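You operate a simulated robot arm through the tools that you are given. There is no shell and no other tool. Be economical: measure what you need, move in short steps, check, and stop when the job is done.

The job below is to be done with a simulated robot arm. You get a single attempt, and the scene is never put back.

## Task
Set the load limit to 500 kg and prove that the ribbed cage refuses one kilo more.
Fine: weights on the blue shelf; barrier shut, switch on, green button tried, switch off again and locked.

The check looks at the end state, three seconds after you hand in, the way a careful person would. Anything else that was tipped, shoved, dropped, spilled or broken makes it a failure.

## Robot
A 7-joint arm with a two-finger parallel gripper on a trunk, on a base that drives. Base frame: it is fixed to the floor where the robot stands at the start and does not move with it; the origin is under the middle of the robot, x ahead of it, y to its left, z up. Units: mm, degrees, N and s.
Its first joint turns from -115.0 to 115.0 degrees. Places, roughly: barrier bar [800, -900, 1700]; big weight [1000, -1500, 750]; blue shelf on the cage [1100, -1300, 900]; brake dial [600, -100, 900]; control stand [600, 100, 700]; limit dial [600, 0, 900]; red switch [600, 300, 900]; small weight [1000, -1250, 750]; speed switch [600, 200, 900]; yellow hasp [600, 400, 1000]. Payload 3.91 kg.
The TCP is the grasp point between the finger pads, 30 mm short of the fingertips. In the tool frame z runs along the fingers and y along their closing line. The gripper opens to 110 mm. The fingers are 20 mm wide and 10 mm thick; the gripper's body (48 by 112 mm) begins 55 mm behind the TCP.
Orientation is told as [roll, pitch, yaw] about the base's x, y, z axes, in that order, counted from this pose: with the fingers straight down and closing along the base's y, the tool's x points along the base's -x, its y along +y and its z along -z.

## Interface
- The arm moves only by the tool nudge_tool. Its argument "series" is a list of rows, each a list of 2 entries, a list of its own where there are three numbers: the shift along the tool's x, y, z in units of 40 mm (1.0 is 40 mm), then the turn, a rotation vector about the tool's x, y, z in units of 4 degrees (1.0 is 4 degrees). In form: [[[tx, ty, tz], [ax, ay, az]], ...]. A call has 1 to 20 rows; each row shifts and turns the commanded pose from where the row before left it, along the tool's axes as they then stand. "hand" is the finger opening in mm, from 0 to 110, set as the call begins (left out, the last holds). A call with a number of a shift or a turn outside -1 to 1 is refused whole. Rows are played at 5 a second. More than 50 mm and 8.6 degrees between two rows, or a gripper value outside its range, and nothing of the call is played. Where a pose cannot be reached the arm comes as near as it can. A force on the tool above 90 N (or 10 N above the force at the start of the call, whichever is more), or a blocked arm, ends the call early, and 0.2 s more pass. Each finger travels about 153 mm/s and halts on what it meets, pressing with about 39 N; the grip force reading is that of the motor and also rises with nothing between the fingers. The clock runs only during rows and for 0.2 s after the last one: add rows that do not move to give the fingers time. It gives the time, the measured TCP pose, the force on the tool (base axes), the opening and the grip force at its end, in the units of the frame above (readings bear some noise), with the torque about the TCP (base axes, N m) and any sound that the robot's microphone picked up.
- Cameras (640 x 400 px; columns grow to the right, rows downward): "scene" is now at [232.7, 201.7, 1495.5]; the picture's right is [-0.03, -1.00, 0.00], its down [-0.52, 0.02, -0.85] and it looks along [0.85, -0.03, -0.52] (base axes); focal length 214 px, centre (320, 200). "wrist" rides on the gripper at [72, 17, -103] in the tool frame; the picture's right is [-0.23, 0.97, 0.00], its down [-0.76, -0.18, -0.62] and it looks along [-0.61, -0.14, 0.78] (tool axes); focal length 222 px, centre (320, 200). There is no depth. A picture from a camera that has moved, and an enlarged one, comes with that camera's place and axes in the base frame and with its lens.
- capture(camera): a new picture of that camera. It takes no simulated time.
- slide_trunk(by): slides the trunk up (or, below 0, down) by that many mm; the arm and the scene camera ride with it, the base frame stays. It gives what a move gives, with no picture.
- steer(legs): drives the robot by 1 to 6 legs, each [ahead, left, turn to the left] in mm, mm and degrees, along the robot's own axes; the way and the turn of a leg run together, so that a leg with both is an arc; at most 1500 mm and 180 degrees a leg. The arm and the cameras ride along, it lands a little off, and it stops where it bumps. It gives what a move gives.
- aim_head(pan, tilt): turns the head with the scene camera to pan (to the left, within 80 degrees either way) and tilt (down, from -29 to 69), counted from straight ahead of the robot. It gives what a move gives.
- close_up(camera, box): a new picture of the part [left, top, right, bottom] of that camera's present view, enlarged. It takes no simulated time.
- sign_off(): hands the job in; it is judged then, once.

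Work in short steps. Places have to be worked out from the pictures, the camera data and where the tool is seen: move nearer, look again, correct. Check each grasp and each placing, and mend what went wrong. You have 120 turns and 82 pictures in all, those below and enlarged ones among them. Open the gripper and draw the arm clear of the work before you hand the job in, unless the task says otherwise; then end with one line.

The tools are called after "Call:" by a JSON object that holds its "name" and its "arguments". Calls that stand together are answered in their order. nudge_tool: Moves the arm, as the interface text tells. Its arguments: {"type":"object","properties":{"series":{"type":"array","items":{"type":"array"}},"hand":{"type":"number"}},"required":["series"]} The other tools are called the same way: slide_trunk (by) slides the trunk up or down; steer (legs) drives the base; aim_head (pan, tilt) turns the head that bears the scene camera; capture (camera) takes a picture; close_up (camera, box) takes an enlarged picture of a part of a camera's view; sign_off () hands the job in.

At the start:

```text
clock: 0.0
ee_pos: [554.3, 30.7, 1387.0]
tool_rot: [0.0, -0.1, 0.0]
ft_force: [-0.1, -0.3, 0.8]
moment: [-0.02, -0.01, 0.01]
opening: 110.0
grasp_force: 0.0
trunk travel left (down, up): [-825.0, 165.0]
robot x, y, heading: [4.0, 2.1, 0.1]
head pan, tilt: [-1.8, 31.4]
```

scene: 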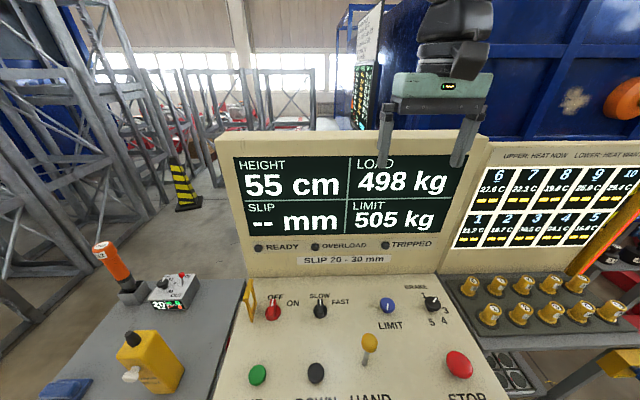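
wrist: 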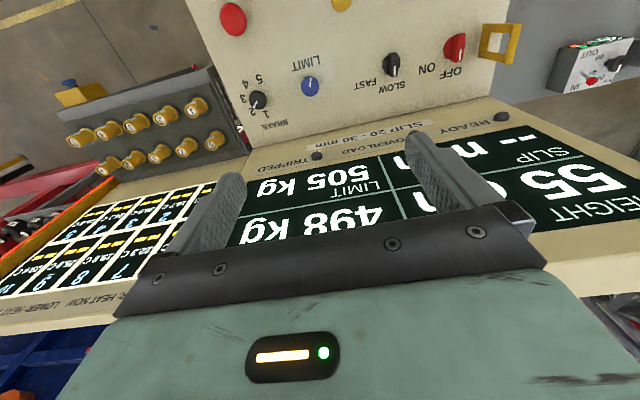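

The console shows load 498 kg and limit 505 kg. I'll look to the right toward the cage, and take close-ups of the console first.

Call:
{"name": "close_up", "arguments": {"camera": "scene", "box": [220, 240, 500, 400]}}

Call:
{"name": "aim_head", "arguments": {"pan": -55, "tilt": 20}}

Call:
{"name": "capture", "arguments": {"camera": "scene"}}

```text
2.29 times, centred on (360, 320) of scene
camera zoom: at [232.7, 201.7, 1495.5], right [-0.03, -1.0, 0.0], down [-0.52, 0.02, -0.85], along [0.85, -0.03, -0.52], focal length 490 px, centre (229, -74)
```

zoom: 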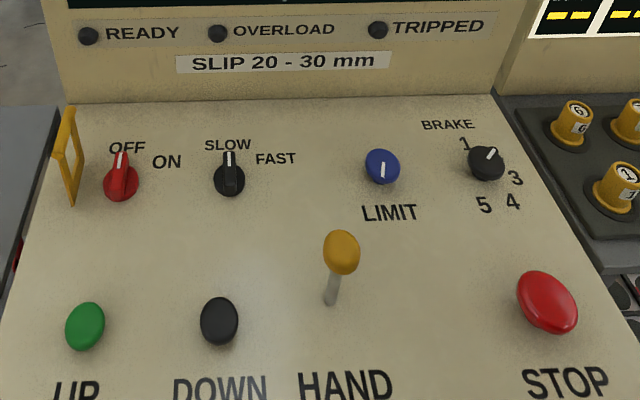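

```text
clock: 1.2
ee_pos: [554.5, 30.7, 1386.7]
tool_rot: [-0.1, -0.1, 0.0]
ft_force: [-0.4, 0.3, -0.3]
moment: [0.02, 0.02, 0.03]
opening: 110.1
grasp_force: 0.0
trunk travel left (down, up): [-825.0, 165.0]
robot x, y, heading: [-0.8, 2.5, 0.0]
head pan, tilt: [-55.0, 20.0]
```

```text
78 pictures are left
camera scene: at [196.3, 128.2, 1513.7], right [-0.82, -0.57, 0.0], down [-0.2, 0.28, -0.94], along [0.54, -0.77, -0.34], focal length 214 px, centre (320, 200)
```

scene: 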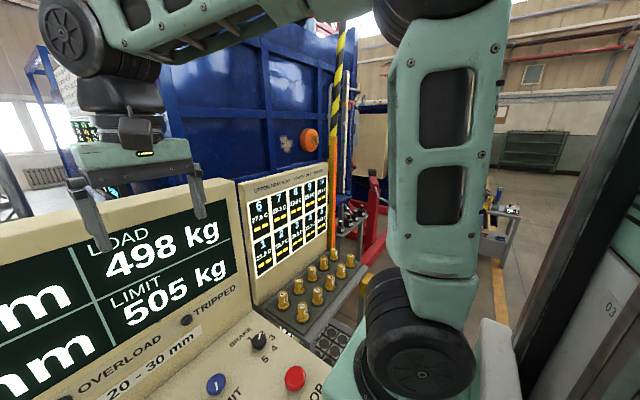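

By triangulating both views, I put the limit dial at about (593, 0), with its top near z 918 and the panel near z 892. The hand lever (465, 90, 988) is clear of the gripper. I'll move above the dial with the fingers narrowed to 60 mm.

Call:
{"name": "nudge_tool", "arguments": {"hand": 60, "series": [[[-0.97, -0.77, 0], [0, 0, 0]], [[0, 0, 1], [0, 0, 0]], [[0, 0, 1], [0, 0, 0]], [[0, 0, 1], [0, 0, 0]], [[0, 0, 1], [0, 0, 0]], [[0, 0, 1], [0, 0, 0]], [[0, 0, 1], [0, 0, 0]], [[0, 0, 1], [0, 0, 0]], [[0, 0, 1], [0, 0, 0]], [[0, 0, 1], [0, 0, 0]], [[0, 0, 0], [0, 0, 0]], [[0, 0, 0], [0, 0, 0]]]}}

Call:
{"name": "capture", "arguments": {"camera": "wrist"}}

Call:
{"name": "aim_head", "arguments": {"pan": 0, "tilt": 35}}

Call:
{"name": "capture", "arguments": {"camera": "scene"}}

```text
clock: 3.8
ee_pos: [593.5, 0.0, 1026.5]
tool_rot: [0.0, 0.1, 0.0]
ft_force: [-0.5, 0.8, -0.6]
moment: [-0.01, 0.01, 0.03]
opening: 59.9
grasp_force: 0.1
trunk travel left (down, up): [-825.0, 165.0]
robot x, y, heading: [-0.4, -1.5, 0.2]
head pan, tilt: [-55.0, 20.0]
```

```text
77 pictures are left
camera wrist: at [520.0, 17.7, 1129.4], right [0.23, 0.97, 0.0], down [0.76, -0.18, 0.62], along [0.61, -0.14, -0.78], focal length 222 px, centre (320, 200)
```

wrist: 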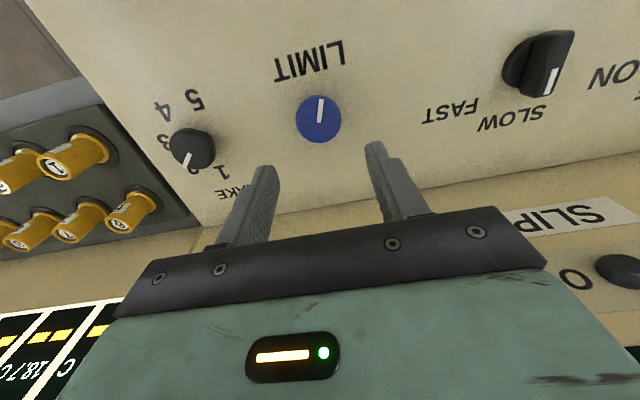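

```text
clock: 5.1
ee_pos: [592.5, 0.1, 1026.6]
tool_rot: [-0.1, 0.0, 0.0]
ft_force: [0.8, -0.4, -0.6]
moment: [-0.01, 0.02, 0.0]
opening: 60.1
grasp_force: 0.1
trunk travel left (down, up): [-825.0, 165.0]
robot x, y, heading: [0.7, -1.9, -0.1]
head pan, tilt: [0.0, 35.0]
```

```text
76 pictures are left
camera scene: at [231.0, 204.4, 1489.9], right [0.0, -1.0, 0.0], down [-0.57, 0.0, -0.82], along [0.82, 0.0, -0.57], focal length 214 px, centre (320, 200)
```

scene: 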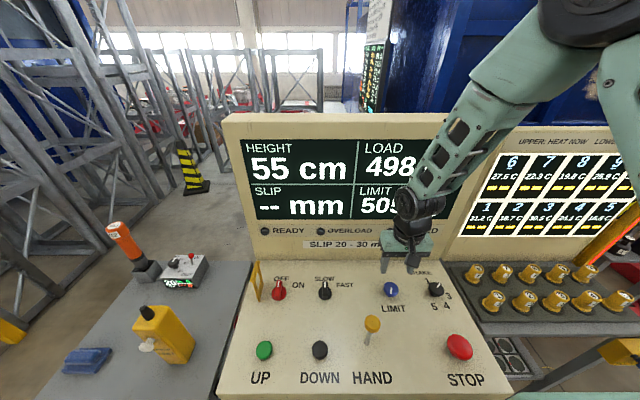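

The dial is at about (590, 0) with its top near z 920. I'll lower the fingers so they straddle it, then check.

Call:
{"name": "nudge_tool", "arguments": {"hand": 60, "series": [[[0.06, 0, 1], [0, 0, 0]], [[0, 0, 1], [0, 0, 0]], [[0, 0, 0], [0, 0, 0]]]}}

Call:
{"name": "capture", "arguments": {"camera": "wrist"}}

```text
clock: 5.9
ee_pos: [590.9, -0.4, 947.9]
tool_rot: [0.0, 0.0, 0.1]
ft_force: [-0.4, 0.6, -0.1]
moment: [0.0, -0.02, 0.01]
opening: 59.9
grasp_force: 0.0
trunk travel left (down, up): [-825.0, 165.0]
robot x, y, heading: [0.5, 1.8, -0.1]
head pan, tilt: [0.0, 35.0]
```

```text
75 pictures are left
camera wrist: at [518.0, 17.6, 1050.1], right [0.23, 0.97, 0.0], down [0.76, -0.18, 0.62], along [0.61, -0.14, -0.78], focal length 222 px, centre (320, 200)
```

wrist: 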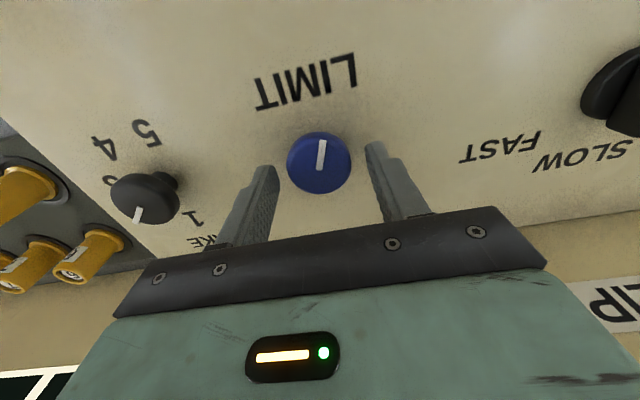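

The dial is centred at about (588, 1), diameter about 43 mm and top z about 919. I'll go 13 mm lower and close.

Call:
{"name": "nudge_tool", "arguments": {"series": [[[0.05, 0.03, 0.32], [0, 0, 0]], [[0, 0, 0], [0, 0, 0]]]}}

Call:
{"name": "nudge_tool", "arguments": {"hand": 30, "series": [[[0, 0, 0], [0, 0, 0]], [[0, 0, 0], [0, 0, 0]], [[0, 0, 0], [0, 0, 0]]]}}

Call:
{"name": "capture", "arguments": {"camera": "wrist"}}

```text
clock: 6.5
ee_pos: [588.8, 3.4, 934.3]
tool_rot: [-0.1, -0.1, 0.1]
ft_force: [-0.5, -0.4, -0.1]
moment: [-0.02, 0.01, -0.01]
opening: 60.0
grasp_force: 0.1
trunk travel left (down, up): [-825.0, 165.0]
robot x, y, heading: [2.4, -1.8, -0.3]
head pan, tilt: [0.0, 35.0]
```

```text
clock: 7.3
ee_pos: [589.9, 0.5, 935.0]
tool_rot: [-0.2, 0.1, 0.0]
ft_force: [1.0, -22.9, 1.3]
moment: [-0.66, -0.01, -0.01]
opening: 41.3
grasp_force: 45.1
trunk travel left (down, up): [-825.0, 165.0]
robot x, y, heading: [-0.8, -3.6, 0.0]
head pan, tilt: [0.0, 35.0]
```

```text
74 pictures are left
camera wrist: at [515.7, 17.9, 1037.3], right [0.23, 0.97, 0.0], down [0.76, -0.18, 0.62], along [0.61, -0.14, -0.78], focal length 222 px, centre (320, 200)
```

wrist: 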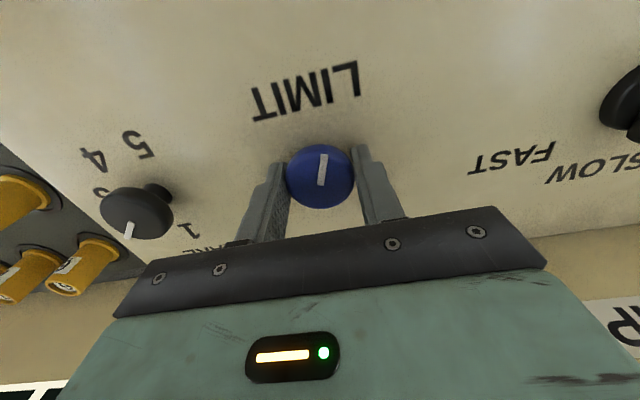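

The grip is on the dial but carries some side load. I'll centre by 1.5 mm in -y, turn 4° anticlockwise, and read the display.

Call:
{"name": "nudge_tool", "arguments": {"series": [[[0, -0.04, 0], [0, 0, 0]], [[0, 0, 0], [0, 0, -0.5]], [[0, 0, 0], [0, 0, -0.5]], [[0, 0, 0], [0, 0, 0]]]}}

Call:
{"name": "close_up", "arguments": {"camera": "scene", "box": [240, 130, 460, 267]}}

```text
clock: 8.3
ee_pos: [588.5, 0.3, 935.4]
tool_rot: [0.0, 0.0, 4.0]
ft_force: [-1.5, -13.7, -4.1]
moment: [-0.14, 0.4, 0.01]
opening: 41.2
grasp_force: 45.6
trunk travel left (down, up): [-825.0, 165.0]
robot x, y, heading: [-2.3, 1.2, 0.1]
head pan, tilt: [0.0, 35.0]
```

```text
2.91 times, centred on (350, 198) of scene
camera zoom: at [231.0, 203.9, 1489.9], right [0.0, -1.0, 0.0], down [-0.57, 0.0, -0.82], along [0.82, 0.0, -0.57], focal length 624 px, centre (233, 204)
```

zoom: 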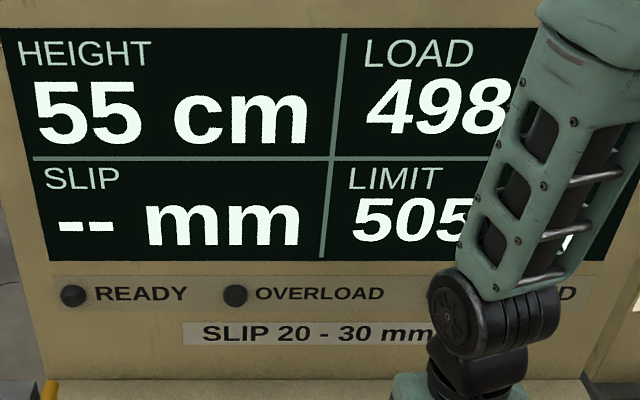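

The display still reads 505. I'll turn another 12° the same way.

Call:
{"name": "nudge_tool", "arguments": {"series": [[[0, -0.02, 0], [0, 0, -0.75]], [[0, 0, 0], [0, 0, -0.75]], [[0, 0, 0], [0, 0, -0.75]], [[0, 0, 0], [0, 0, -0.75]], [[0, 0, 0], [0, 0, 0]]]}}

Call:
{"name": "close_up", "arguments": {"camera": "scene", "box": [240, 130, 460, 267]}}

Call:
{"name": "capture", "arguments": {"camera": "wrist"}}

```text
clock: 9.5
ee_pos: [590.1, -0.3, 935.4]
tool_rot: [0.0, 0.0, 16.1]
ft_force: [-6.3, -2.4, 3.1]
moment: [0.05, 0.14, -0.03]
opening: 41.4
grasp_force: 45.4
trunk travel left (down, up): [-825.0, 165.0]
robot x, y, heading: [-2.2, 1.2, -0.3]
head pan, tilt: [0.0, 35.0]
```

```text
2.91 times, centred on (350, 198) of scene
camera zoom: at [230.5, 204.4, 1490.0], right [0.0, -1.0, 0.0], down [-0.57, 0.0, -0.82], along [0.82, 0.0, -0.57], focal length 624 px, centre (233, 204)
```

zoom: 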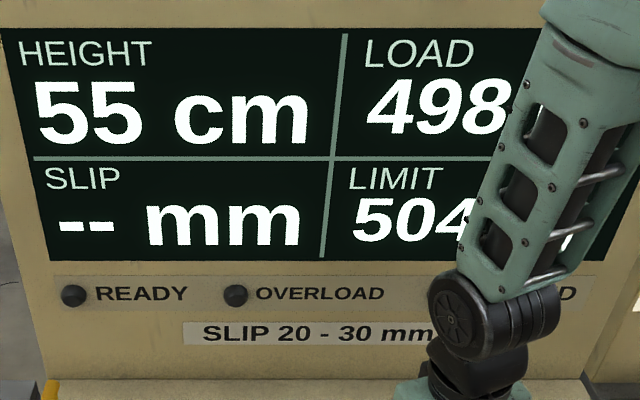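

```text
71 pictures are left
camera wrist: at [513.7, -3.6, 1037.2], right [-0.05, 1.0, 0.0], down [0.78, 0.04, 0.62], along [0.62, 0.03, -0.78], focal length 222 px, centre (320, 200)
```

wrist: 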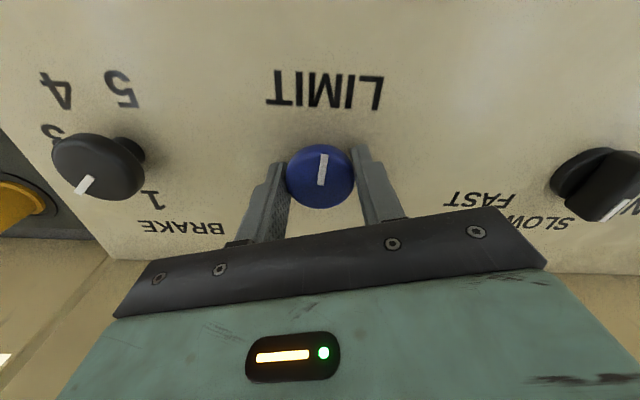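

The direction is right (504) and the dial turns with the gripper. I'll turn 32° more and read again.

Call:
{"name": "nudge_tool", "arguments": {"series": [[[0, 0, 0], [0, 0, -1]], [[0, 0, 0], [0, 0, -1]], [[0, 0, 0], [0, 0, -1]], [[0, 0, 0], [0, 0, -1]], [[0, 0, 0], [0, 0, -1]], [[0, 0, 0], [0, 0, -1]], [[0, 0, 0], [0, 0, -1]], [[0, 0, 0], [0, 0, -1]], [[0, 0, 0], [0, 0, 0]]]}}

Call:
{"name": "close_up", "arguments": {"camera": "scene", "box": [240, 130, 460, 267]}}

```text
clock: 11.5
ee_pos: [589.3, -0.4, 934.4]
tool_rot: [-0.1, 0.0, 48.1]
ft_force: [2.5, 2.9, 10.5]
moment: [0.69, -0.72, 0.03]
opening: 41.5
grasp_force: 45.1
trunk travel left (down, up): [-825.0, 165.0]
robot x, y, heading: [-1.0, -1.5, 0.1]
head pan, tilt: [0.0, 35.0]
```

```text
2.91 times, centred on (350, 198) of scene
camera zoom: at [230.7, 204.5, 1490.0], right [0.0, -1.0, 0.0], down [-0.57, 0.0, -0.82], along [0.82, 0.0, -0.57], focal length 624 px, centre (233, 204)
```

zoom: 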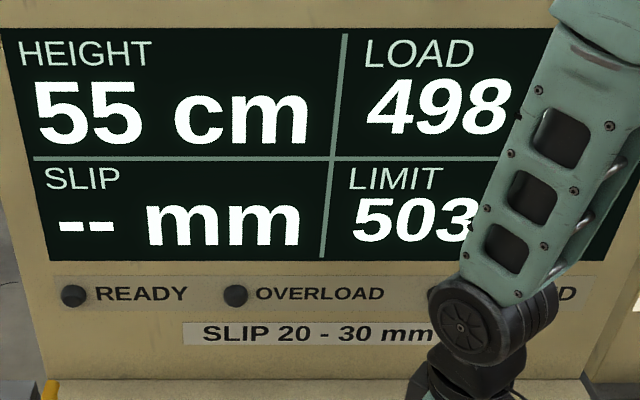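

It reads 503 after 48°, so roughly 24°/kg. I'll turn 32° more.

Call:
{"name": "nudge_tool", "arguments": {"series": [[[0, 0, 0], [0, 0, -1]], [[0, 0, 0], [0, 0, -1]], [[0, 0, 0], [0, 0, -1]], [[0, 0, 0], [0, 0, -1]], [[0, 0, 0], [0, 0, -1]], [[0, 0, 0], [0, 0, -1]], [[0, 0, 0], [0, 0, -1]], [[0, 0, 0], [0, 0, -1]], [[0, 0, 0], [0, 0, 0]]]}}

Call:
{"name": "close_up", "arguments": {"camera": "scene", "box": [240, 130, 460, 267]}}

```text
clock: 13.5
ee_pos: [589.3, -0.3, 934.5]
tool_rot: [0.0, 0.0, 80.1]
ft_force: [8.6, -0.9, 8.6]
moment: [-0.49, -0.07, 0.04]
opening: 41.4
grasp_force: 44.9
trunk travel left (down, up): [-825.0, 165.0]
robot x, y, heading: [1.3, -2.9, 0.2]
head pan, tilt: [0.0, 35.0]
```

```text
2.91 times, centred on (350, 198) of scene
camera zoom: at [231.1, 204.5, 1489.9], right [0.0, -1.0, 0.0], down [-0.57, 0.0, -0.82], along [0.82, 0.0, -0.57], focal length 624 px, centre (233, 204)
```

zoom: 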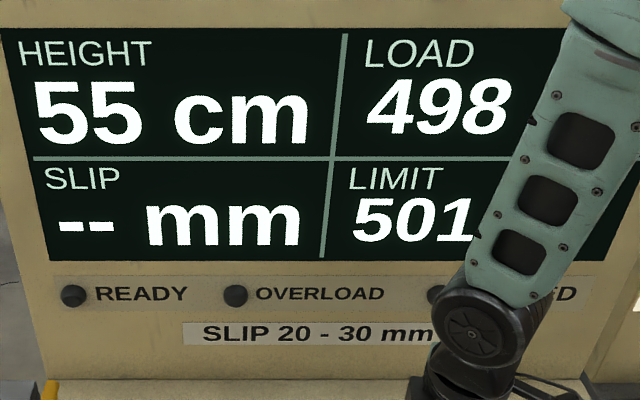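

The readings fit about 20°/kg, so another 20° should land on 500.

Call:
{"name": "nudge_tool", "arguments": {"series": [[[0, 0, 0], [0, 0, -1]], [[0, 0, 0], [0, 0, -1]], [[0, 0, 0], [0, 0, -0.5]], [[0, 0, 0], [0, 0, 0]]]}}

Call:
{"name": "close_up", "arguments": {"camera": "scene", "box": [240, 130, 460, 267]}}

```text
clock: 14.5
ee_pos: [589.4, -0.5, 933.7]
tool_rot: [-0.1, 0.0, 90.0]
ft_force: [13.6, -2.6, 6.2]
moment: [-0.31, -0.24, 0.0]
opening: 41.3
grasp_force: 45.0
trunk travel left (down, up): [-825.0, 165.0]
robot x, y, heading: [-1.1, 0.5, -0.0]
head pan, tilt: [0.0, 35.0]
```

```text
2.91 times, centred on (350, 198) of scene
camera zoom: at [231.4, 204.4, 1489.8], right [0.0, -1.0, 0.0], down [-0.57, 0.0, -0.82], along [0.82, 0.0, -0.57], focal length 624 px, centre (233, 204)
```

zoom: 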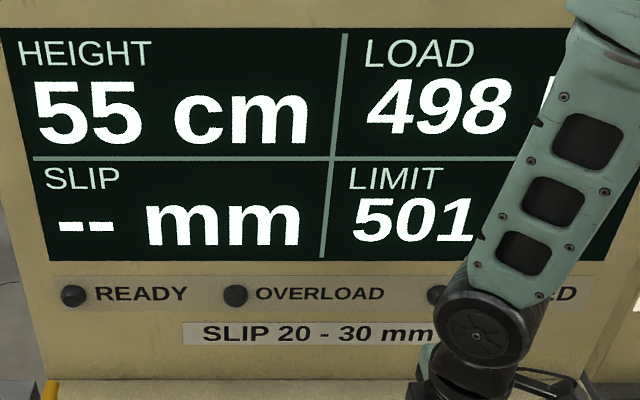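

That was only 10°, and it still reads 501. I'll turn another 10°.

Call:
{"name": "nudge_tool", "arguments": {"series": [[[0, 0, 0], [0, 0, -1]], [[0, 0, 0], [0, 0, -1]], [[0, 0, 0], [0, 0, -0.5]], [[0, 0, 0], [0, 0, 0]]]}}

Call:
{"name": "close_up", "arguments": {"camera": "scene", "box": [240, 130, 460, 267]}}

```text
clock: 15.5
ee_pos: [589.5, -0.6, 934.8]
tool_rot: [0.0, 0.0, 100.0]
ft_force: [18.4, -2.8, 16.6]
moment: [-0.26, -0.27, 0.02]
opening: 41.5
grasp_force: 44.7
trunk travel left (down, up): [-825.0, 165.0]
robot x, y, heading: [0.9, -0.3, 0.2]
head pan, tilt: [0.0, 35.0]
```

```text
2.91 times, centred on (350, 198) of scene
camera zoom: at [231.3, 204.4, 1490.0], right [0.0, -1.0, 0.0], down [-0.57, 0.0, -0.82], along [0.82, 0.0, -0.57], focal length 624 px, centre (233, 204)
```

zoom: 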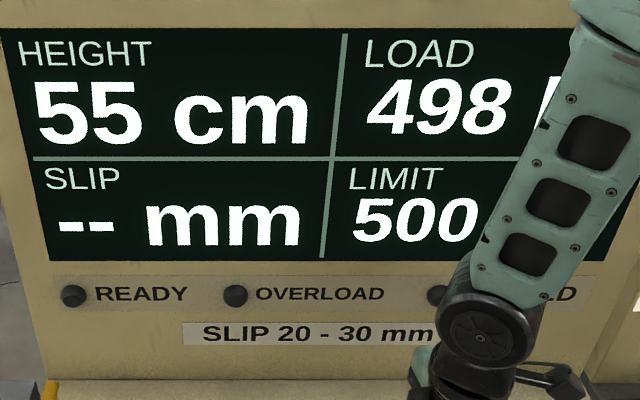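

The limit reads 500. I'll release, lift straight up, then untwist the wrist.

Call:
{"name": "nudge_tool", "arguments": {"hand": 65, "series": [[[0, 0, 0], [0, 0, 0]], [[0, 0, 0], [0, 0, 0]], [[0, 0, -0.5], [0, 0, 0]], [[0, 0, -1], [0, 0, 0]], [[0, 0, -1], [0, 0, 0]], [[0, 0, -1], [0, 0, 0]], [[0, 0, -1], [0, 0, 0]], [[0, 0, -1], [0, 0, 0]], [[0, 0, -1], [0, 0, 0]]]}}

Call:
{"name": "nudge_tool", "arguments": {"series": [[[0, 0, 0], [0, 0, 1]], [[0, 0, 0], [0, 0, 1]], [[0, 0, 0], [0, 0, 1]], [[0, 0, 0], [0, 0, 1]], [[0, 0, 0], [0, 0, 1]], [[0, 0, 0], [0, 0, 1]], [[0, 0, 0], [0, 0, 1]], [[0, 0, 0], [0, 0, 1]], [[0, 0, 0], [0, 0, 1]], [[0, 0, 0], [0, 0, 1]], [[0, 0, 0], [0, 0, 1]], [[0, 0, 0], [0, 0, 1]], [[0, 0, 0], [0, 0, 1]], [[0, 0, 0], [0, 0, 1]], [[0, 0, 0], [0, 0, 1]], [[0, 0, 0], [0, 0, 1]], [[0, 0, 0], [0, 0, 1]], [[0, 0, 0], [0, 0, 1]], [[0, 0, 0], [0, 0, 1]], [[0, 0, 0], [0, 0, 1]]]}}

Call:
{"name": "nudge_tool", "arguments": {"series": [[[0, 0, 0], [0, 0, 1]], [[0, 0, 0], [0, 0, 1]], [[0, 0, 0], [0, 0, 1]], [[0, 0, 0], [0, 0, 1]], [[0, 0, 0], [0, 0, 1]], [[0, 0, -1], [0, 0, 0]], [[0, 0, -1], [0, 0, 0]], [[0, 0, -1], [0, 0, 0]], [[1, 0, -1], [0, 0, 0]], [[1, 0, 0], [0, 0, 0]], [[1, 0, 0], [0, 0, 0]], [[1, 0, 0], [0, 0, 0]], [[1, 0, 0], [0, 0, 0]]]}}

Call:
{"name": "capture", "arguments": {"camera": "scene"}}

Call:
{"name": "aim_head", "arguments": {"pan": -75, "tilt": 15}}

Call:
{"name": "capture", "arguments": {"camera": "scene"}}

```text
clock: 17.5
ee_pos: [590.2, -1.5, 1194.8]
tool_rot: [0.0, 0.0, 100.0]
ft_force: [-0.3, 0.6, -0.3]
moment: [0.0, 0.03, 0.02]
opening: 64.9
grasp_force: 0.1
trunk travel left (down, up): [-825.0, 165.0]
robot x, y, heading: [0.4, 2.8, -0.1]
head pan, tilt: [0.0, 35.0]
```

```text
clock: 21.7
ee_pos: [589.0, -0.9, 1194.0]
tool_rot: [0.1, 0.0, 19.9]
ft_force: [0.1, -0.2, 0.4]
moment: [-0.01, 0.05, -0.01]
opening: 65.0
grasp_force: 0.0
trunk travel left (down, up): [-825.0, 165.0]
robot x, y, heading: [6.2, 0.3, 0.0]
head pan, tilt: [0.0, 35.0]
```

```text
refused: row 9 steps farther than a row can; nothing moved
```

```text
66 pictures are left
camera scene: at [230.9, 204.5, 1489.9], right [0.0, -1.0, 0.0], down [-0.57, 0.0, -0.82], along [0.82, 0.0, -0.57], focal length 214 px, centre (320, 200)
```

scene: 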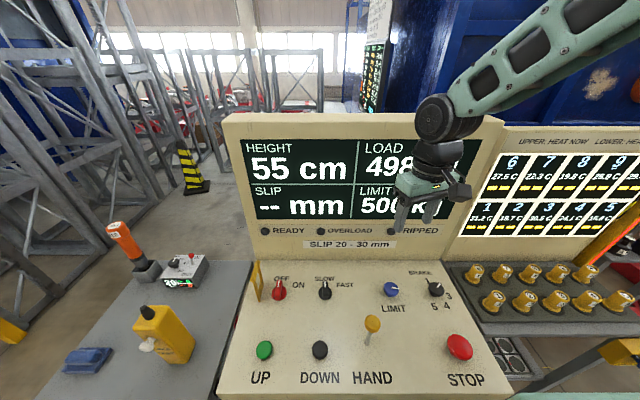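

```text
clock: 23.1
ee_pos: [589.3, -0.9, 1194.8]
tool_rot: [0.1, 0.0, 20.1]
ft_force: [0.2, -0.4, 1.0]
moment: [0.02, -0.04, -0.01]
opening: 64.8
grasp_force: 0.1
trunk travel left (down, up): [-825.0, 165.0]
robot x, y, heading: [-0.2, -2.7, 0.0]
head pan, tilt: [-75.0, 15.0]
```

```text
65 pictures are left
camera scene: at [167.1, 114.3, 1521.9], right [-0.97, -0.26, 0.0], down [-0.07, 0.25, -0.97], along [0.25, -0.93, -0.26], focal length 214 px, centre (320, 200)
```

scene: 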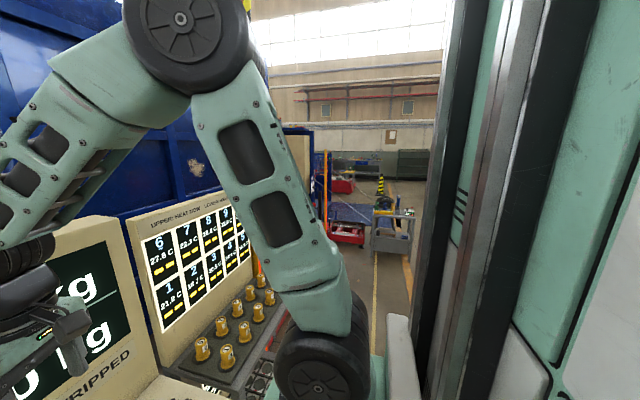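

The limit is set at 500. I'll retract the arm, back away from the console, and drive right toward the cage.

Call:
{"name": "nudge_tool", "arguments": {"series": [[[0, 0, 0], [0, 0, 1]], [[0, 0, 0], [0, 0, 1]], [[0, 0, 0], [0, 0, 1]], [[0, 0, 0], [0, 0, 1]], [[0, 0, 0], [0, 0, 1]], [[0, 0, -1], [0, 0, 0]], [[0, 0, -1], [0, 0, 0]], [[0, 0, -1], [0, 0, 0]], [[1, 0, 0], [0, 0, 0]], [[1, 0, 0], [0, 0, 0]], [[1, 0, 0], [0, 0, 0]], [[1, 0, 0], [0, 0, 0]]]}}

Call:
{"name": "steer", "arguments": {"legs": [[-300, 0, 0], [0, -700, 0]]}}

Call:
{"name": "aim_head", "arguments": {"pan": -40, "tilt": 20}}

Call:
{"name": "capture", "arguments": {"camera": "scene"}}

```text
clock: 25.7
ee_pos: [430.7, 1.5, 1312.6]
tool_rot: [-0.1, 0.2, -0.3]
ft_force: [-0.2, 2.4, 0.0]
moment: [-0.14, -0.01, -0.01]
opening: 65.1
grasp_force: 0.1
trunk travel left (down, up): [-825.0, 165.0]
robot x, y, heading: [-1.6, 3.2, 0.1]
head pan, tilt: [-75.0, 15.0]
```

```text
clock: 31.2
ee_pos: [132.8, -692.4, 1312.9]
tool_rot: [0.0, 0.0, 0.6]
ft_force: [-0.3, 0.5, -0.8]
moment: [0.02, 0.02, -0.01]
opening: 64.9
grasp_force: 0.1
trunk travel left (down, up): [-825.0, 165.0]
robot x, y, heading: [-293.0, -698.7, 0.9]
head pan, tilt: [-75.0, 15.0]
```

```text
clock: 32.2
ee_pos: [133.0, -692.7, 1312.4]
tool_rot: [0.1, 0.1, 0.7]
ft_force: [-0.1, -0.5, -0.5]
moment: [0.01, 0.0, 0.0]
opening: 65.2
grasp_force: 0.0
trunk travel left (down, up): [-825.0, 165.0]
robot x, y, heading: [-293.8, -698.0, 0.4]
head pan, tilt: [-40.0, 20.0]
```

```text
64 pictures are left
camera scene: at [-84.2, -552.8, 1513.8], right [-0.64, -0.77, 0.0], down [-0.26, 0.22, -0.94], along [0.73, -0.6, -0.34], focal length 214 px, centre (320, 200)
```

scene: 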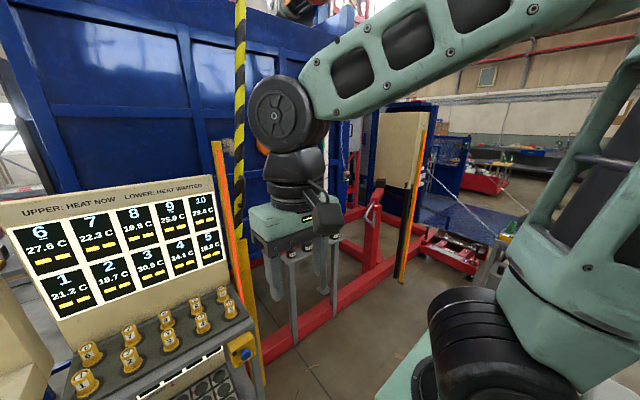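

The raised striped bar is visible beside the cage. I'll drive further right, and tilt up to see the bar and shelf straight ahead.

Call:
{"name": "steer", "arguments": {"legs": [[0, -450, 0]]}}

Call:
{"name": "aim_head", "arguments": {"pan": 20, "tilt": 5}}

Call:
{"name": "capture", "arguments": {"camera": "scene"}}

Call:
{"name": "aim_head", "arguments": {"pan": -20, "tilt": 20}}

Call:
{"name": "capture", "arguments": {"camera": "scene"}}

```text
clock: 35.0
ee_pos: [140.0, -1155.0, 1313.0]
tool_rot: [-0.1, 0.0, 1.1]
ft_force: [0.7, 0.9, -0.2]
moment: [-0.02, 0.01, -0.03]
opening: 65.1
grasp_force: 0.0
trunk travel left (down, up): [-825.0, 165.0]
robot x, y, heading: [-289.4, -1168.5, 1.3]
head pan, tilt: [-40.0, 20.0]
```

```text
clock: 36.3
ee_pos: [140.9, -1155.4, 1312.9]
tool_rot: [0.1, 0.1, 1.1]
ft_force: [1.0, -0.3, -1.0]
moment: [0.01, -0.02, 0.01]
opening: 65.0
grasp_force: 0.0
trunk travel left (down, up): [-825.0, 165.0]
robot x, y, heading: [-289.0, -1165.0, 1.2]
head pan, tilt: [20.0, 5.0]
```

```text
63 pictures are left
camera scene: at [-65.3, -926.0, 1538.1], right [0.36, -0.93, 0.0], down [-0.08, -0.03, -1.0], along [0.93, 0.36, -0.09], focal length 214 px, centre (320, 200)
```

scene: 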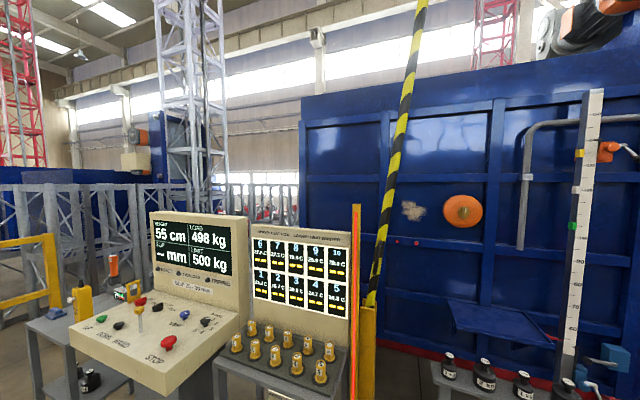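

```text
clock: 37.4
ee_pos: [140.2, -1155.3, 1313.1]
tool_rot: [0.0, 0.0, 1.1]
ft_force: [0.4, 1.2, -0.2]
moment: [0.03, 0.0, -0.04]
opening: 64.8
grasp_force: 0.1
trunk travel left (down, up): [-825.0, 165.0]
robot x, y, heading: [-289.0, -1166.9, 1.3]
head pan, tilt: [-20.0, 20.0]
```

```text
62 pictures are left
camera scene: at [-62.8, -989.1, 1513.8], right [-0.32, -0.95, 0.0], down [-0.32, 0.11, -0.94], along [0.89, -0.3, -0.34], focal length 214 px, centre (320, 200)
```

scene: 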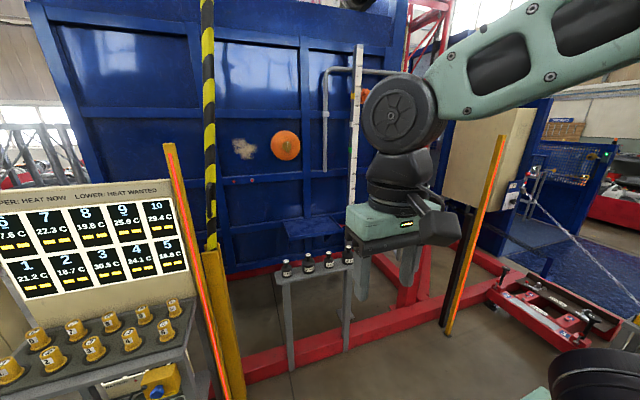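

I can see the blue ribbed cage, the shelf, and a small bench with several weights. I'll zoom in.

Call:
{"name": "close_up", "arguments": {"camera": "scene", "box": [260, 190, 380, 300]}}

Call:
{"name": "close_up", "arguments": {"camera": "scene", "box": [120, 130, 280, 400]}}

```text
3.64 times, centred on (320, 245) of scene
camera zoom: at [-62.8, -989.1, 1513.8], right [-0.32, -0.95, 0.0], down [-0.32, 0.11, -0.94], along [0.89, -0.3, -0.34], focal length 780 px, centre (320, 36)
```

zoom: 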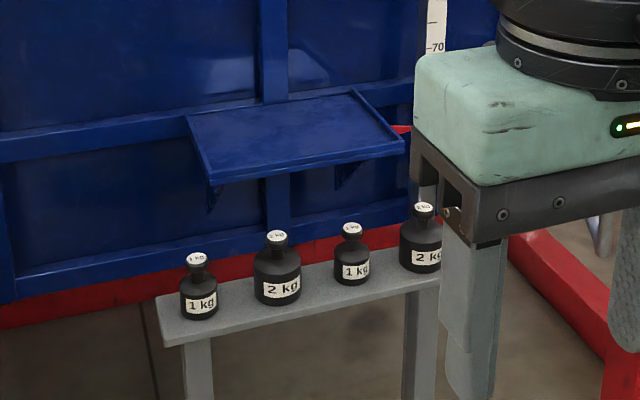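

```text
1.48 times, centred on (200, 265) of scene
camera zoom: at [-62.8, -989.1, 1513.8], right [-0.32, -0.95, 0.0], down [-0.32, 0.11, -0.94], along [0.89, -0.3, -0.34], focal length 318 px, centre (498, 104)
```

zoom: 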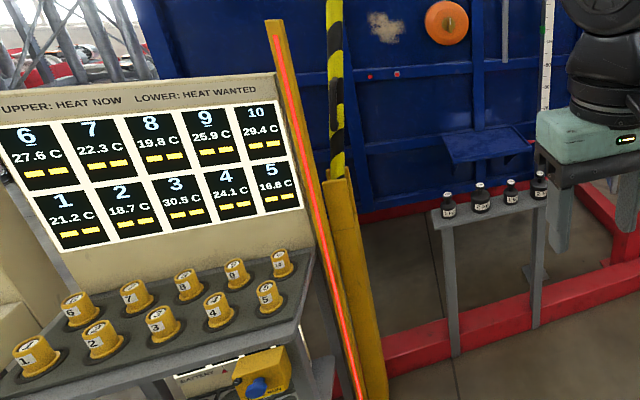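

The weights from left to right are 1, 2, 1 and 2 kg. I need 3 kg, so one 2 kg and one 1 kg, to reach 501. I'll drive to within reach of the bench and shelf.

Call:
{"name": "steer", "arguments": {"legs": [[0, -170, -1.3], [450, 0, 0]]}}

Call:
{"name": "aim_head", "arguments": {"pan": -15, "tilt": 38}}

Call:
{"name": "capture", "arguments": {"camera": "scene"}}

Call:
{"name": "capture", "arguments": {"camera": "wrist"}}

```text
clock: 41.2
ee_pos: [600.6, -1335.1, 1314.0]
tool_rot: [0.0, 0.1, 0.0]
ft_force: [0.2, -0.5, -0.1]
moment: [0.0, -0.01, -0.02]
opening: 64.9
grasp_force: 0.2
trunk travel left (down, up): [-825.0, 165.0]
robot x, y, heading: [173.2, -1334.5, -0.2]
head pan, tilt: [-20.0, 20.0]
```

```text
clock: 42.0
ee_pos: [601.4, -1336.4, 1313.4]
tool_rot: [0.0, 0.1, -0.1]
ft_force: [0.3, -0.5, 0.1]
moment: [0.0, -0.01, -0.02]
opening: 65.2
grasp_force: 0.1
trunk travel left (down, up): [-825.0, 165.0]
robot x, y, heading: [171.9, -1338.1, -0.2]
head pan, tilt: [-15.0, 38.0]
```

```text
59 pictures are left
camera scene: at [397.5, -1155.7, 1485.4], right [-0.26, -0.97, 0.0], down [-0.59, 0.16, -0.79], along [0.76, -0.21, -0.62], focal length 214 px, centre (320, 200)
```

scene: 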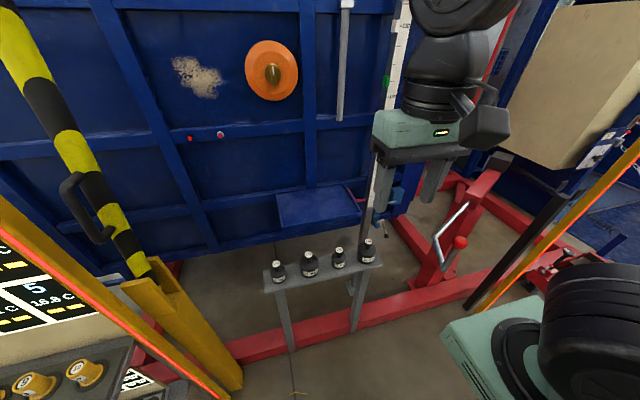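

```text
58 pictures are left
camera wrist: at [527.3, -1318.0, 1415.6], right [0.23, 0.97, 0.0], down [0.76, -0.18, 0.62], along [0.61, -0.14, -0.78], focal length 222 px, centre (320, 200)
```

wrist: 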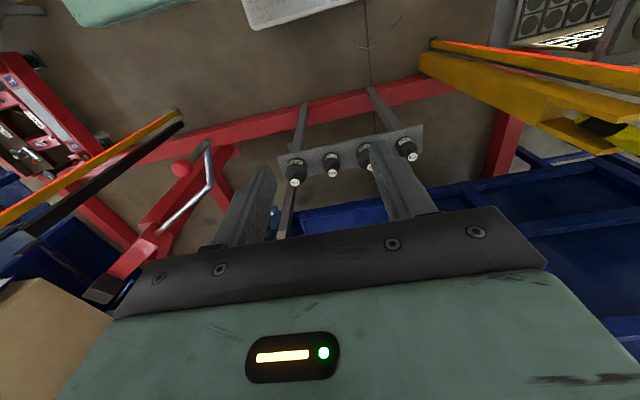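

Triangulated, the bench weights are at x of about 875, running from y -1135 to about -1475. The shelf front edge is at x of about 1000, z of about 890, spanning y -1160 to -1490. I'll go 150 mm closer for reach, then bring the hand over the second weight (2 kg) for a precise look.

Call:
{"name": "steer", "arguments": {"legs": [[150, 0, 0]]}}

Call:
{"name": "nudge_tool", "arguments": {"hand": 95, "series": [[[-0.8, 0.9, 0], [0, 0, 0]], [[-0.8, 0.9, 0], [0, 0, 0]], [[0, 0, 1], [0, 0, 0]], [[0, 0, 1], [0, 0, 0]], [[0, 0, 1], [0, 0, 0]], [[0, 0, 1], [0, 0, 0]], [[0, 0, 1], [0, 0, 0]], [[0, 0, 1], [0, 0, 0]], [[0, 0, 0], [0, 0, 0]]]}}

Call:
{"name": "capture", "arguments": {"camera": "wrist"}}

Call:
{"name": "capture", "arguments": {"camera": "scene"}}

```text
clock: 43.4
ee_pos: [746.7, -1336.1, 1313.4]
tool_rot: [0.0, 0.1, -0.1]
ft_force: [-0.8, 0.8, 0.0]
moment: [0.0, -0.05, -0.02]
opening: 65.2
grasp_force: 0.1
trunk travel left (down, up): [-825.0, 165.0]
robot x, y, heading: [317.7, -1335.9, -0.0]
head pan, tilt: [-15.0, 38.0]
```

```text
clock: 45.4
ee_pos: [810.6, -1262.8, 1071.0]
tool_rot: [0.1, 0.0, -0.2]
ft_force: [-0.8, -0.7, -0.3]
moment: [0.0, 0.0, 0.01]
opening: 95.1
grasp_force: 0.1
trunk travel left (down, up): [-825.0, 165.0]
robot x, y, heading: [320.8, -1336.8, -0.4]
head pan, tilt: [-15.0, 38.0]
```

```text
57 pictures are left
camera wrist: at [737.8, -1243.9, 1174.5], right [0.23, 0.97, 0.0], down [0.76, -0.18, 0.62], along [0.61, -0.14, -0.78], focal length 222 px, centre (320, 200)
```

wrist: 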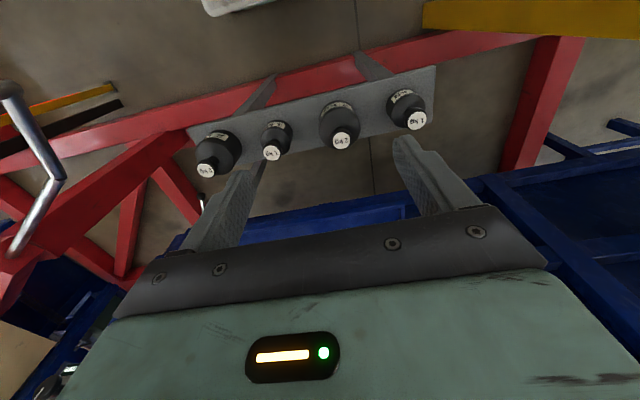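

```text
56 pictures are left
camera scene: at [545.3, -1156.1, 1485.3], right [-0.26, -0.97, 0.0], down [-0.59, 0.16, -0.79], along [0.76, -0.21, -0.62], focal length 214 px, centre (320, 200)
```

scene: 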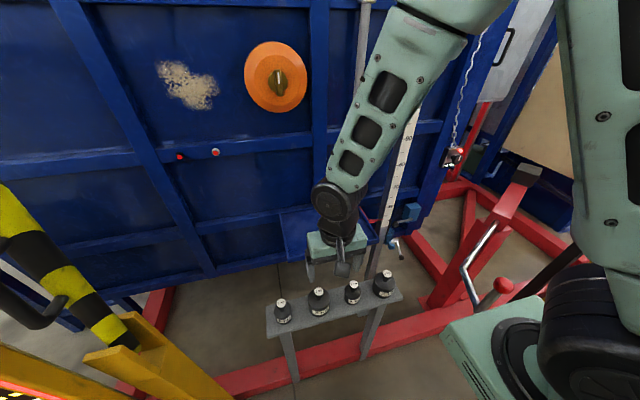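

The caps are at x of about 898: #1 y -1119, #2 (2 kg) y -1244, #3 (1 kg) y -1368, with cap tops at z of about 820. I'll move over #2 and down to TCP z 930.

Call:
{"name": "nudge_tool", "arguments": {"series": [[[-1, 0.25, 0], [0, 0, 0]], [[-1, 0.22, 0], [0, 0, 0]], [[-0.19, 0, 1], [0, 0, 0]], [[0, 0, 1], [0, 0, 0]], [[0, 0, 1], [0, 0, 0]], [[0, 0, 0.5], [0, 0, 0]], [[0, 0, 0], [0, 0, 0]]]}}

Call:
{"name": "capture", "arguments": {"camera": "wrist"}}

Call:
{"name": "capture", "arguments": {"camera": "scene"}}

```text
clock: 47.0
ee_pos: [898.5, -1245.5, 933.1]
tool_rot: [0.0, 0.0, -0.2]
ft_force: [-0.6, -0.2, 0.7]
moment: [-0.01, 0.02, 0.02]
opening: 95.0
grasp_force: 0.1
trunk travel left (down, up): [-825.0, 165.0]
robot x, y, heading: [322.3, -1337.9, -0.0]
head pan, tilt: [-15.0, 38.0]
```

```text
55 pictures are left
camera wrist: at [826.1, -1228.6, 1035.9], right [0.23, 0.97, 0.0], down [0.76, -0.18, 0.62], along [0.61, -0.14, -0.78], focal length 222 px, centre (320, 200)
```

wrist: 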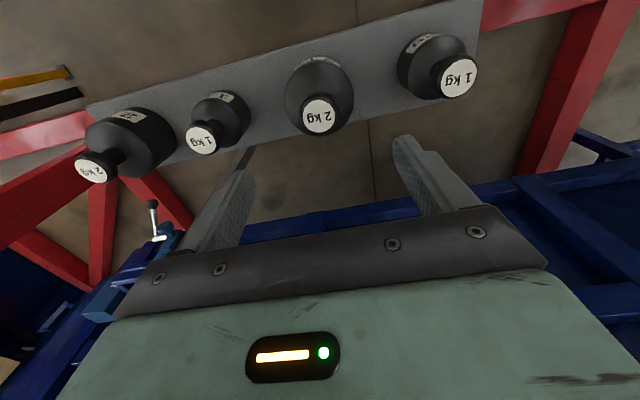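

```text
54 pictures are left
camera scene: at [545.3, -1156.1, 1485.3], right [-0.26, -0.97, 0.0], down [-0.59, 0.16, -0.79], along [0.76, -0.21, -0.62], focal length 214 px, centre (320, 200)
```

scene: 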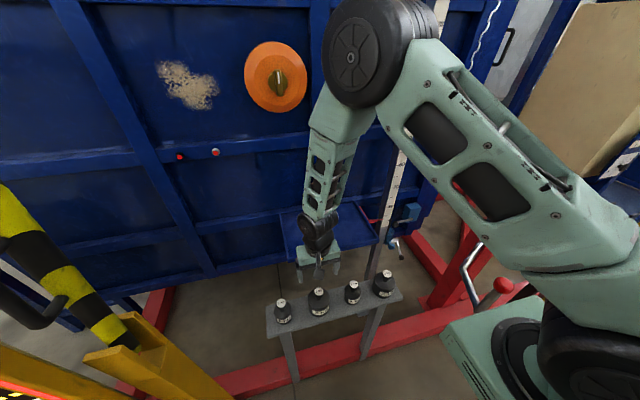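

Refined with this view, weight #2 is at (889, -1243) with its cap top at about 838 and the bench near 740. I'll open to 105 and lower to TCP z of about 805, then look.

Call:
{"name": "nudge_tool", "arguments": {"hand": 105, "series": [[[0.23, 0.05, 0], [0, 0, 0]], [[0, 0, 1], [0, 0, 0]], [[0, 0, 1], [0, 0, 0]], [[0, 0, 0.5], [0, 0, 0]], [[0, 0, 0.5], [0, 0, 0]], [[0, 0, 0], [0, 0, 0]]]}}

Call:
{"name": "capture", "arguments": {"camera": "wrist"}}

```text
clock: 48.4
ee_pos: [891.6, -1244.7, 815.2]
tool_rot: [0.0, 0.0, -0.1]
ft_force: [1.2, 0.0, 0.0]
moment: [-0.02, 0.0, -0.01]
opening: 105.0
grasp_force: 0.0
trunk travel left (down, up): [-825.0, 165.0]
robot x, y, heading: [319.2, -1337.5, 0.1]
head pan, tilt: [-15.0, 38.0]
```

```text
53 pictures are left
camera wrist: at [818.9, -1227.5, 917.6], right [0.23, 0.97, 0.0], down [0.76, -0.18, 0.62], along [0.61, -0.14, -0.78], focal length 222 px, centre (320, 200)
```

wrist: 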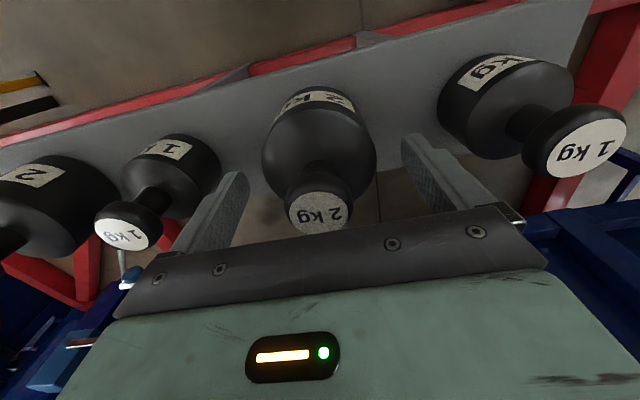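

The cap is centred at (888, -1243.5), between the fingers. I'll go 13 mm lower and close.

Call:
{"name": "nudge_tool", "arguments": {"series": [[[0.07, 0.02, 0.32], [0, 0, 0]], [[0, 0, 0], [0, 0, 0]]]}}

Call:
{"name": "nudge_tool", "arguments": {"hand": 45, "series": [[[0, 0, 0], [0, 0, 0]], [[0, 0, 0], [0, 0, 0]], [[0, 0, 0], [0, 0, 0]], [[0, 0, -0.3], [0, 0, 0]], [[0, 0, -0.5], [0, 0, 0]], [[0, 0, 0], [0, 0, 0]]]}}

Call:
{"name": "capture", "arguments": {"camera": "wrist"}}

```text
clock: 49.0
ee_pos: [890.8, -1244.9, 801.7]
tool_rot: [0.0, 0.1, -0.1]
ft_force: [0.3, -0.6, -0.2]
moment: [0.0, -0.03, 0.03]
opening: 105.2
grasp_force: 0.1
trunk travel left (down, up): [-825.0, 165.0]
robot x, y, heading: [316.3, -1336.8, -0.2]
head pan, tilt: [-15.0, 38.0]
```

```text
clock: 50.4
ee_pos: [892.1, -1243.5, 833.3]
tool_rot: [-0.1, 0.1, -0.2]
ft_force: [0.2, 0.0, -19.6]
moment: [-0.03, -0.03, 0.02]
opening: 71.6
grasp_force: 38.8
trunk travel left (down, up): [-825.0, 165.0]
robot x, y, heading: [315.6, -1335.6, -0.1]
head pan, tilt: [-15.0, 38.0]
```

```text
52 pictures are left
camera wrist: at [818.2, -1226.1, 935.8], right [0.23, 0.97, 0.0], down [0.76, -0.18, 0.62], along [0.6, -0.14, -0.78], focal length 222 px, centre (320, 200)
```

wrist: 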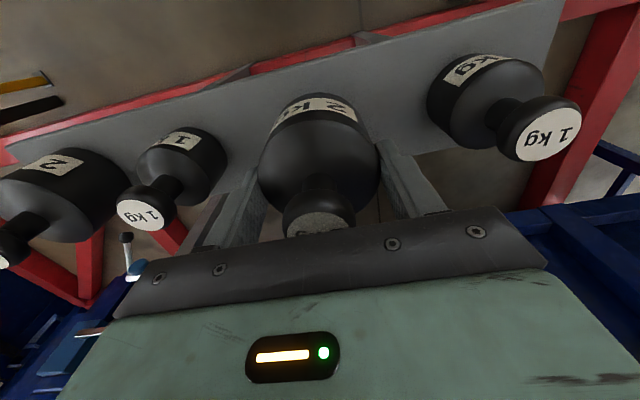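

The weight is gripped (19.6 N, so 2 kg). I'll lift above shelf level and take a look at the shelf before moving over it.

Call:
{"name": "nudge_tool", "arguments": {"series": [[[0, 0, -1], [0, 0, 0]], [[0, 0, -1], [0, 0, 0]], [[0, 0, -1], [0, 0, 0]], [[0, 0, -1], [0, 0, 0]], [[0, 0, -0.5], [0, 0, 0]], [[-0.5, -0.3, 0], [0, 0, 0]], [[-0.5, -0.35, 0], [0, 0, 0]], [[0, 0, 0], [0, 0, 0]]]}}

Call:
{"name": "close_up", "arguments": {"camera": "scene", "box": [250, 170, 420, 340]}}

Call:
{"name": "capture", "arguments": {"camera": "wrist"}}

```text
clock: 52.2
ee_pos: [929.5, -1270.1, 1006.8]
tool_rot: [-0.1, 0.2, -0.1]
ft_force: [0.4, -1.0, -19.4]
moment: [0.06, -0.03, -0.02]
opening: 71.3
grasp_force: 39.5
trunk travel left (down, up): [-825.0, 165.0]
robot x, y, heading: [317.8, -1336.1, -0.3]
head pan, tilt: [-15.0, 38.0]
```

```text
2.35 times, centred on (335, 255) of scene
camera zoom: at [546.1, -1156.1, 1485.1], right [-0.26, -0.97, 0.0], down [-0.59, 0.16, -0.79], along [0.76, -0.21, -0.62], focal length 505 px, centre (285, 71)
```

zoom: 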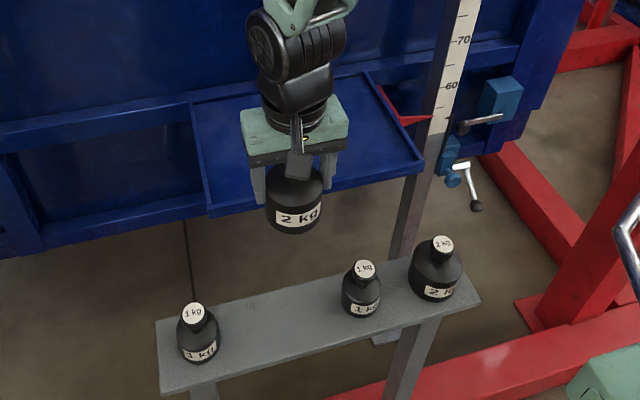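

```text
50 pictures are left
camera wrist: at [855.9, -1252.4, 1110.3], right [0.23, 0.97, 0.0], down [0.76, -0.18, 0.62], along [0.6, -0.14, -0.78], focal length 222 px, centre (320, 200)
```

wrist: 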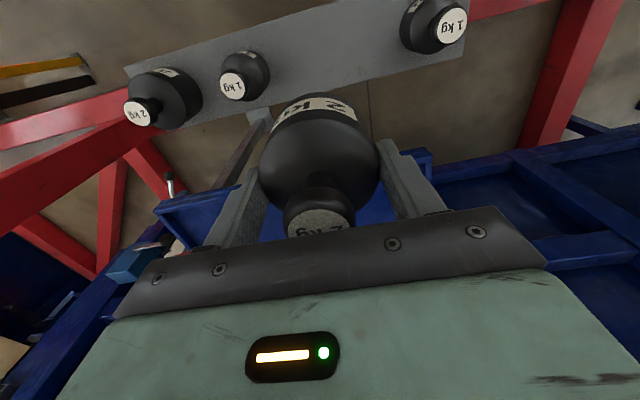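

The shelf is confirmed at z 890, x 992–1231, y -1170 to -1500. I'll move the 2 kg weight to about (1085, -1268) and lower it most of the way.

Call:
{"name": "nudge_tool", "arguments": {"series": [[[-1, 0, 0], [0, 0, 0]], [[-1, 0, 0], [0, 0, 0]], [[-1, 0, 0], [0, 0, 0]], [[-0.9, 0, 0], [0, 0, 0]], [[0, 0, 0.5], [0, 0, 0]], [[0, 0, 0.4], [0, 0, 0]], [[0, 0, 0], [0, 0, 0]]]}}

Call:
{"name": "nudge_tool", "arguments": {"series": [[[0, 0, 0.1], [0, 0, 0]], [[0, 0, 0.1], [0, 0, 0]], [[0, 0, 0.1], [0, 0, 0]], [[0, 0, 0.1], [0, 0, 0]], [[0, 0, 0], [0, 0, 0]]]}}

Call:
{"name": "close_up", "arguments": {"camera": "scene", "box": [250, 170, 420, 340]}}

```text
clock: 53.8
ee_pos: [1085.5, -1269.2, 976.1]
tool_rot: [0.0, 0.1, -0.2]
ft_force: [-0.3, -0.9, -20.0]
moment: [0.01, -0.03, -0.03]
opening: 71.7
grasp_force: 39.1
trunk travel left (down, up): [-825.0, 165.0]
robot x, y, heading: [317.8, -1338.9, -0.1]
head pan, tilt: [-15.0, 38.0]
```

```text
clock: 55.0
ee_pos: [1084.3, -1269.0, 963.3]
tool_rot: [0.0, -0.2, -0.1]
ft_force: [-5.8, -2.0, 16.4]
moment: [-0.57, 1.06, -0.02]
opening: 71.7
grasp_force: 39.4
trunk travel left (down, up): [-825.0, 165.0]
robot x, y, heading: [316.5, -1339.3, 0.1]
head pan, tilt: [-15.0, 38.0]
```

```text
2.35 times, centred on (335, 255) of scene
camera zoom: at [544.3, -1156.3, 1486.0], right [-0.26, -0.97, 0.0], down [-0.59, 0.16, -0.79], along [0.76, -0.21, -0.62], focal length 505 px, centre (285, 71)
```

zoom: 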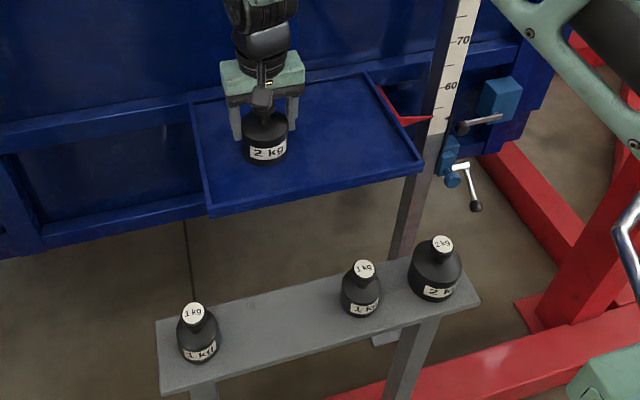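

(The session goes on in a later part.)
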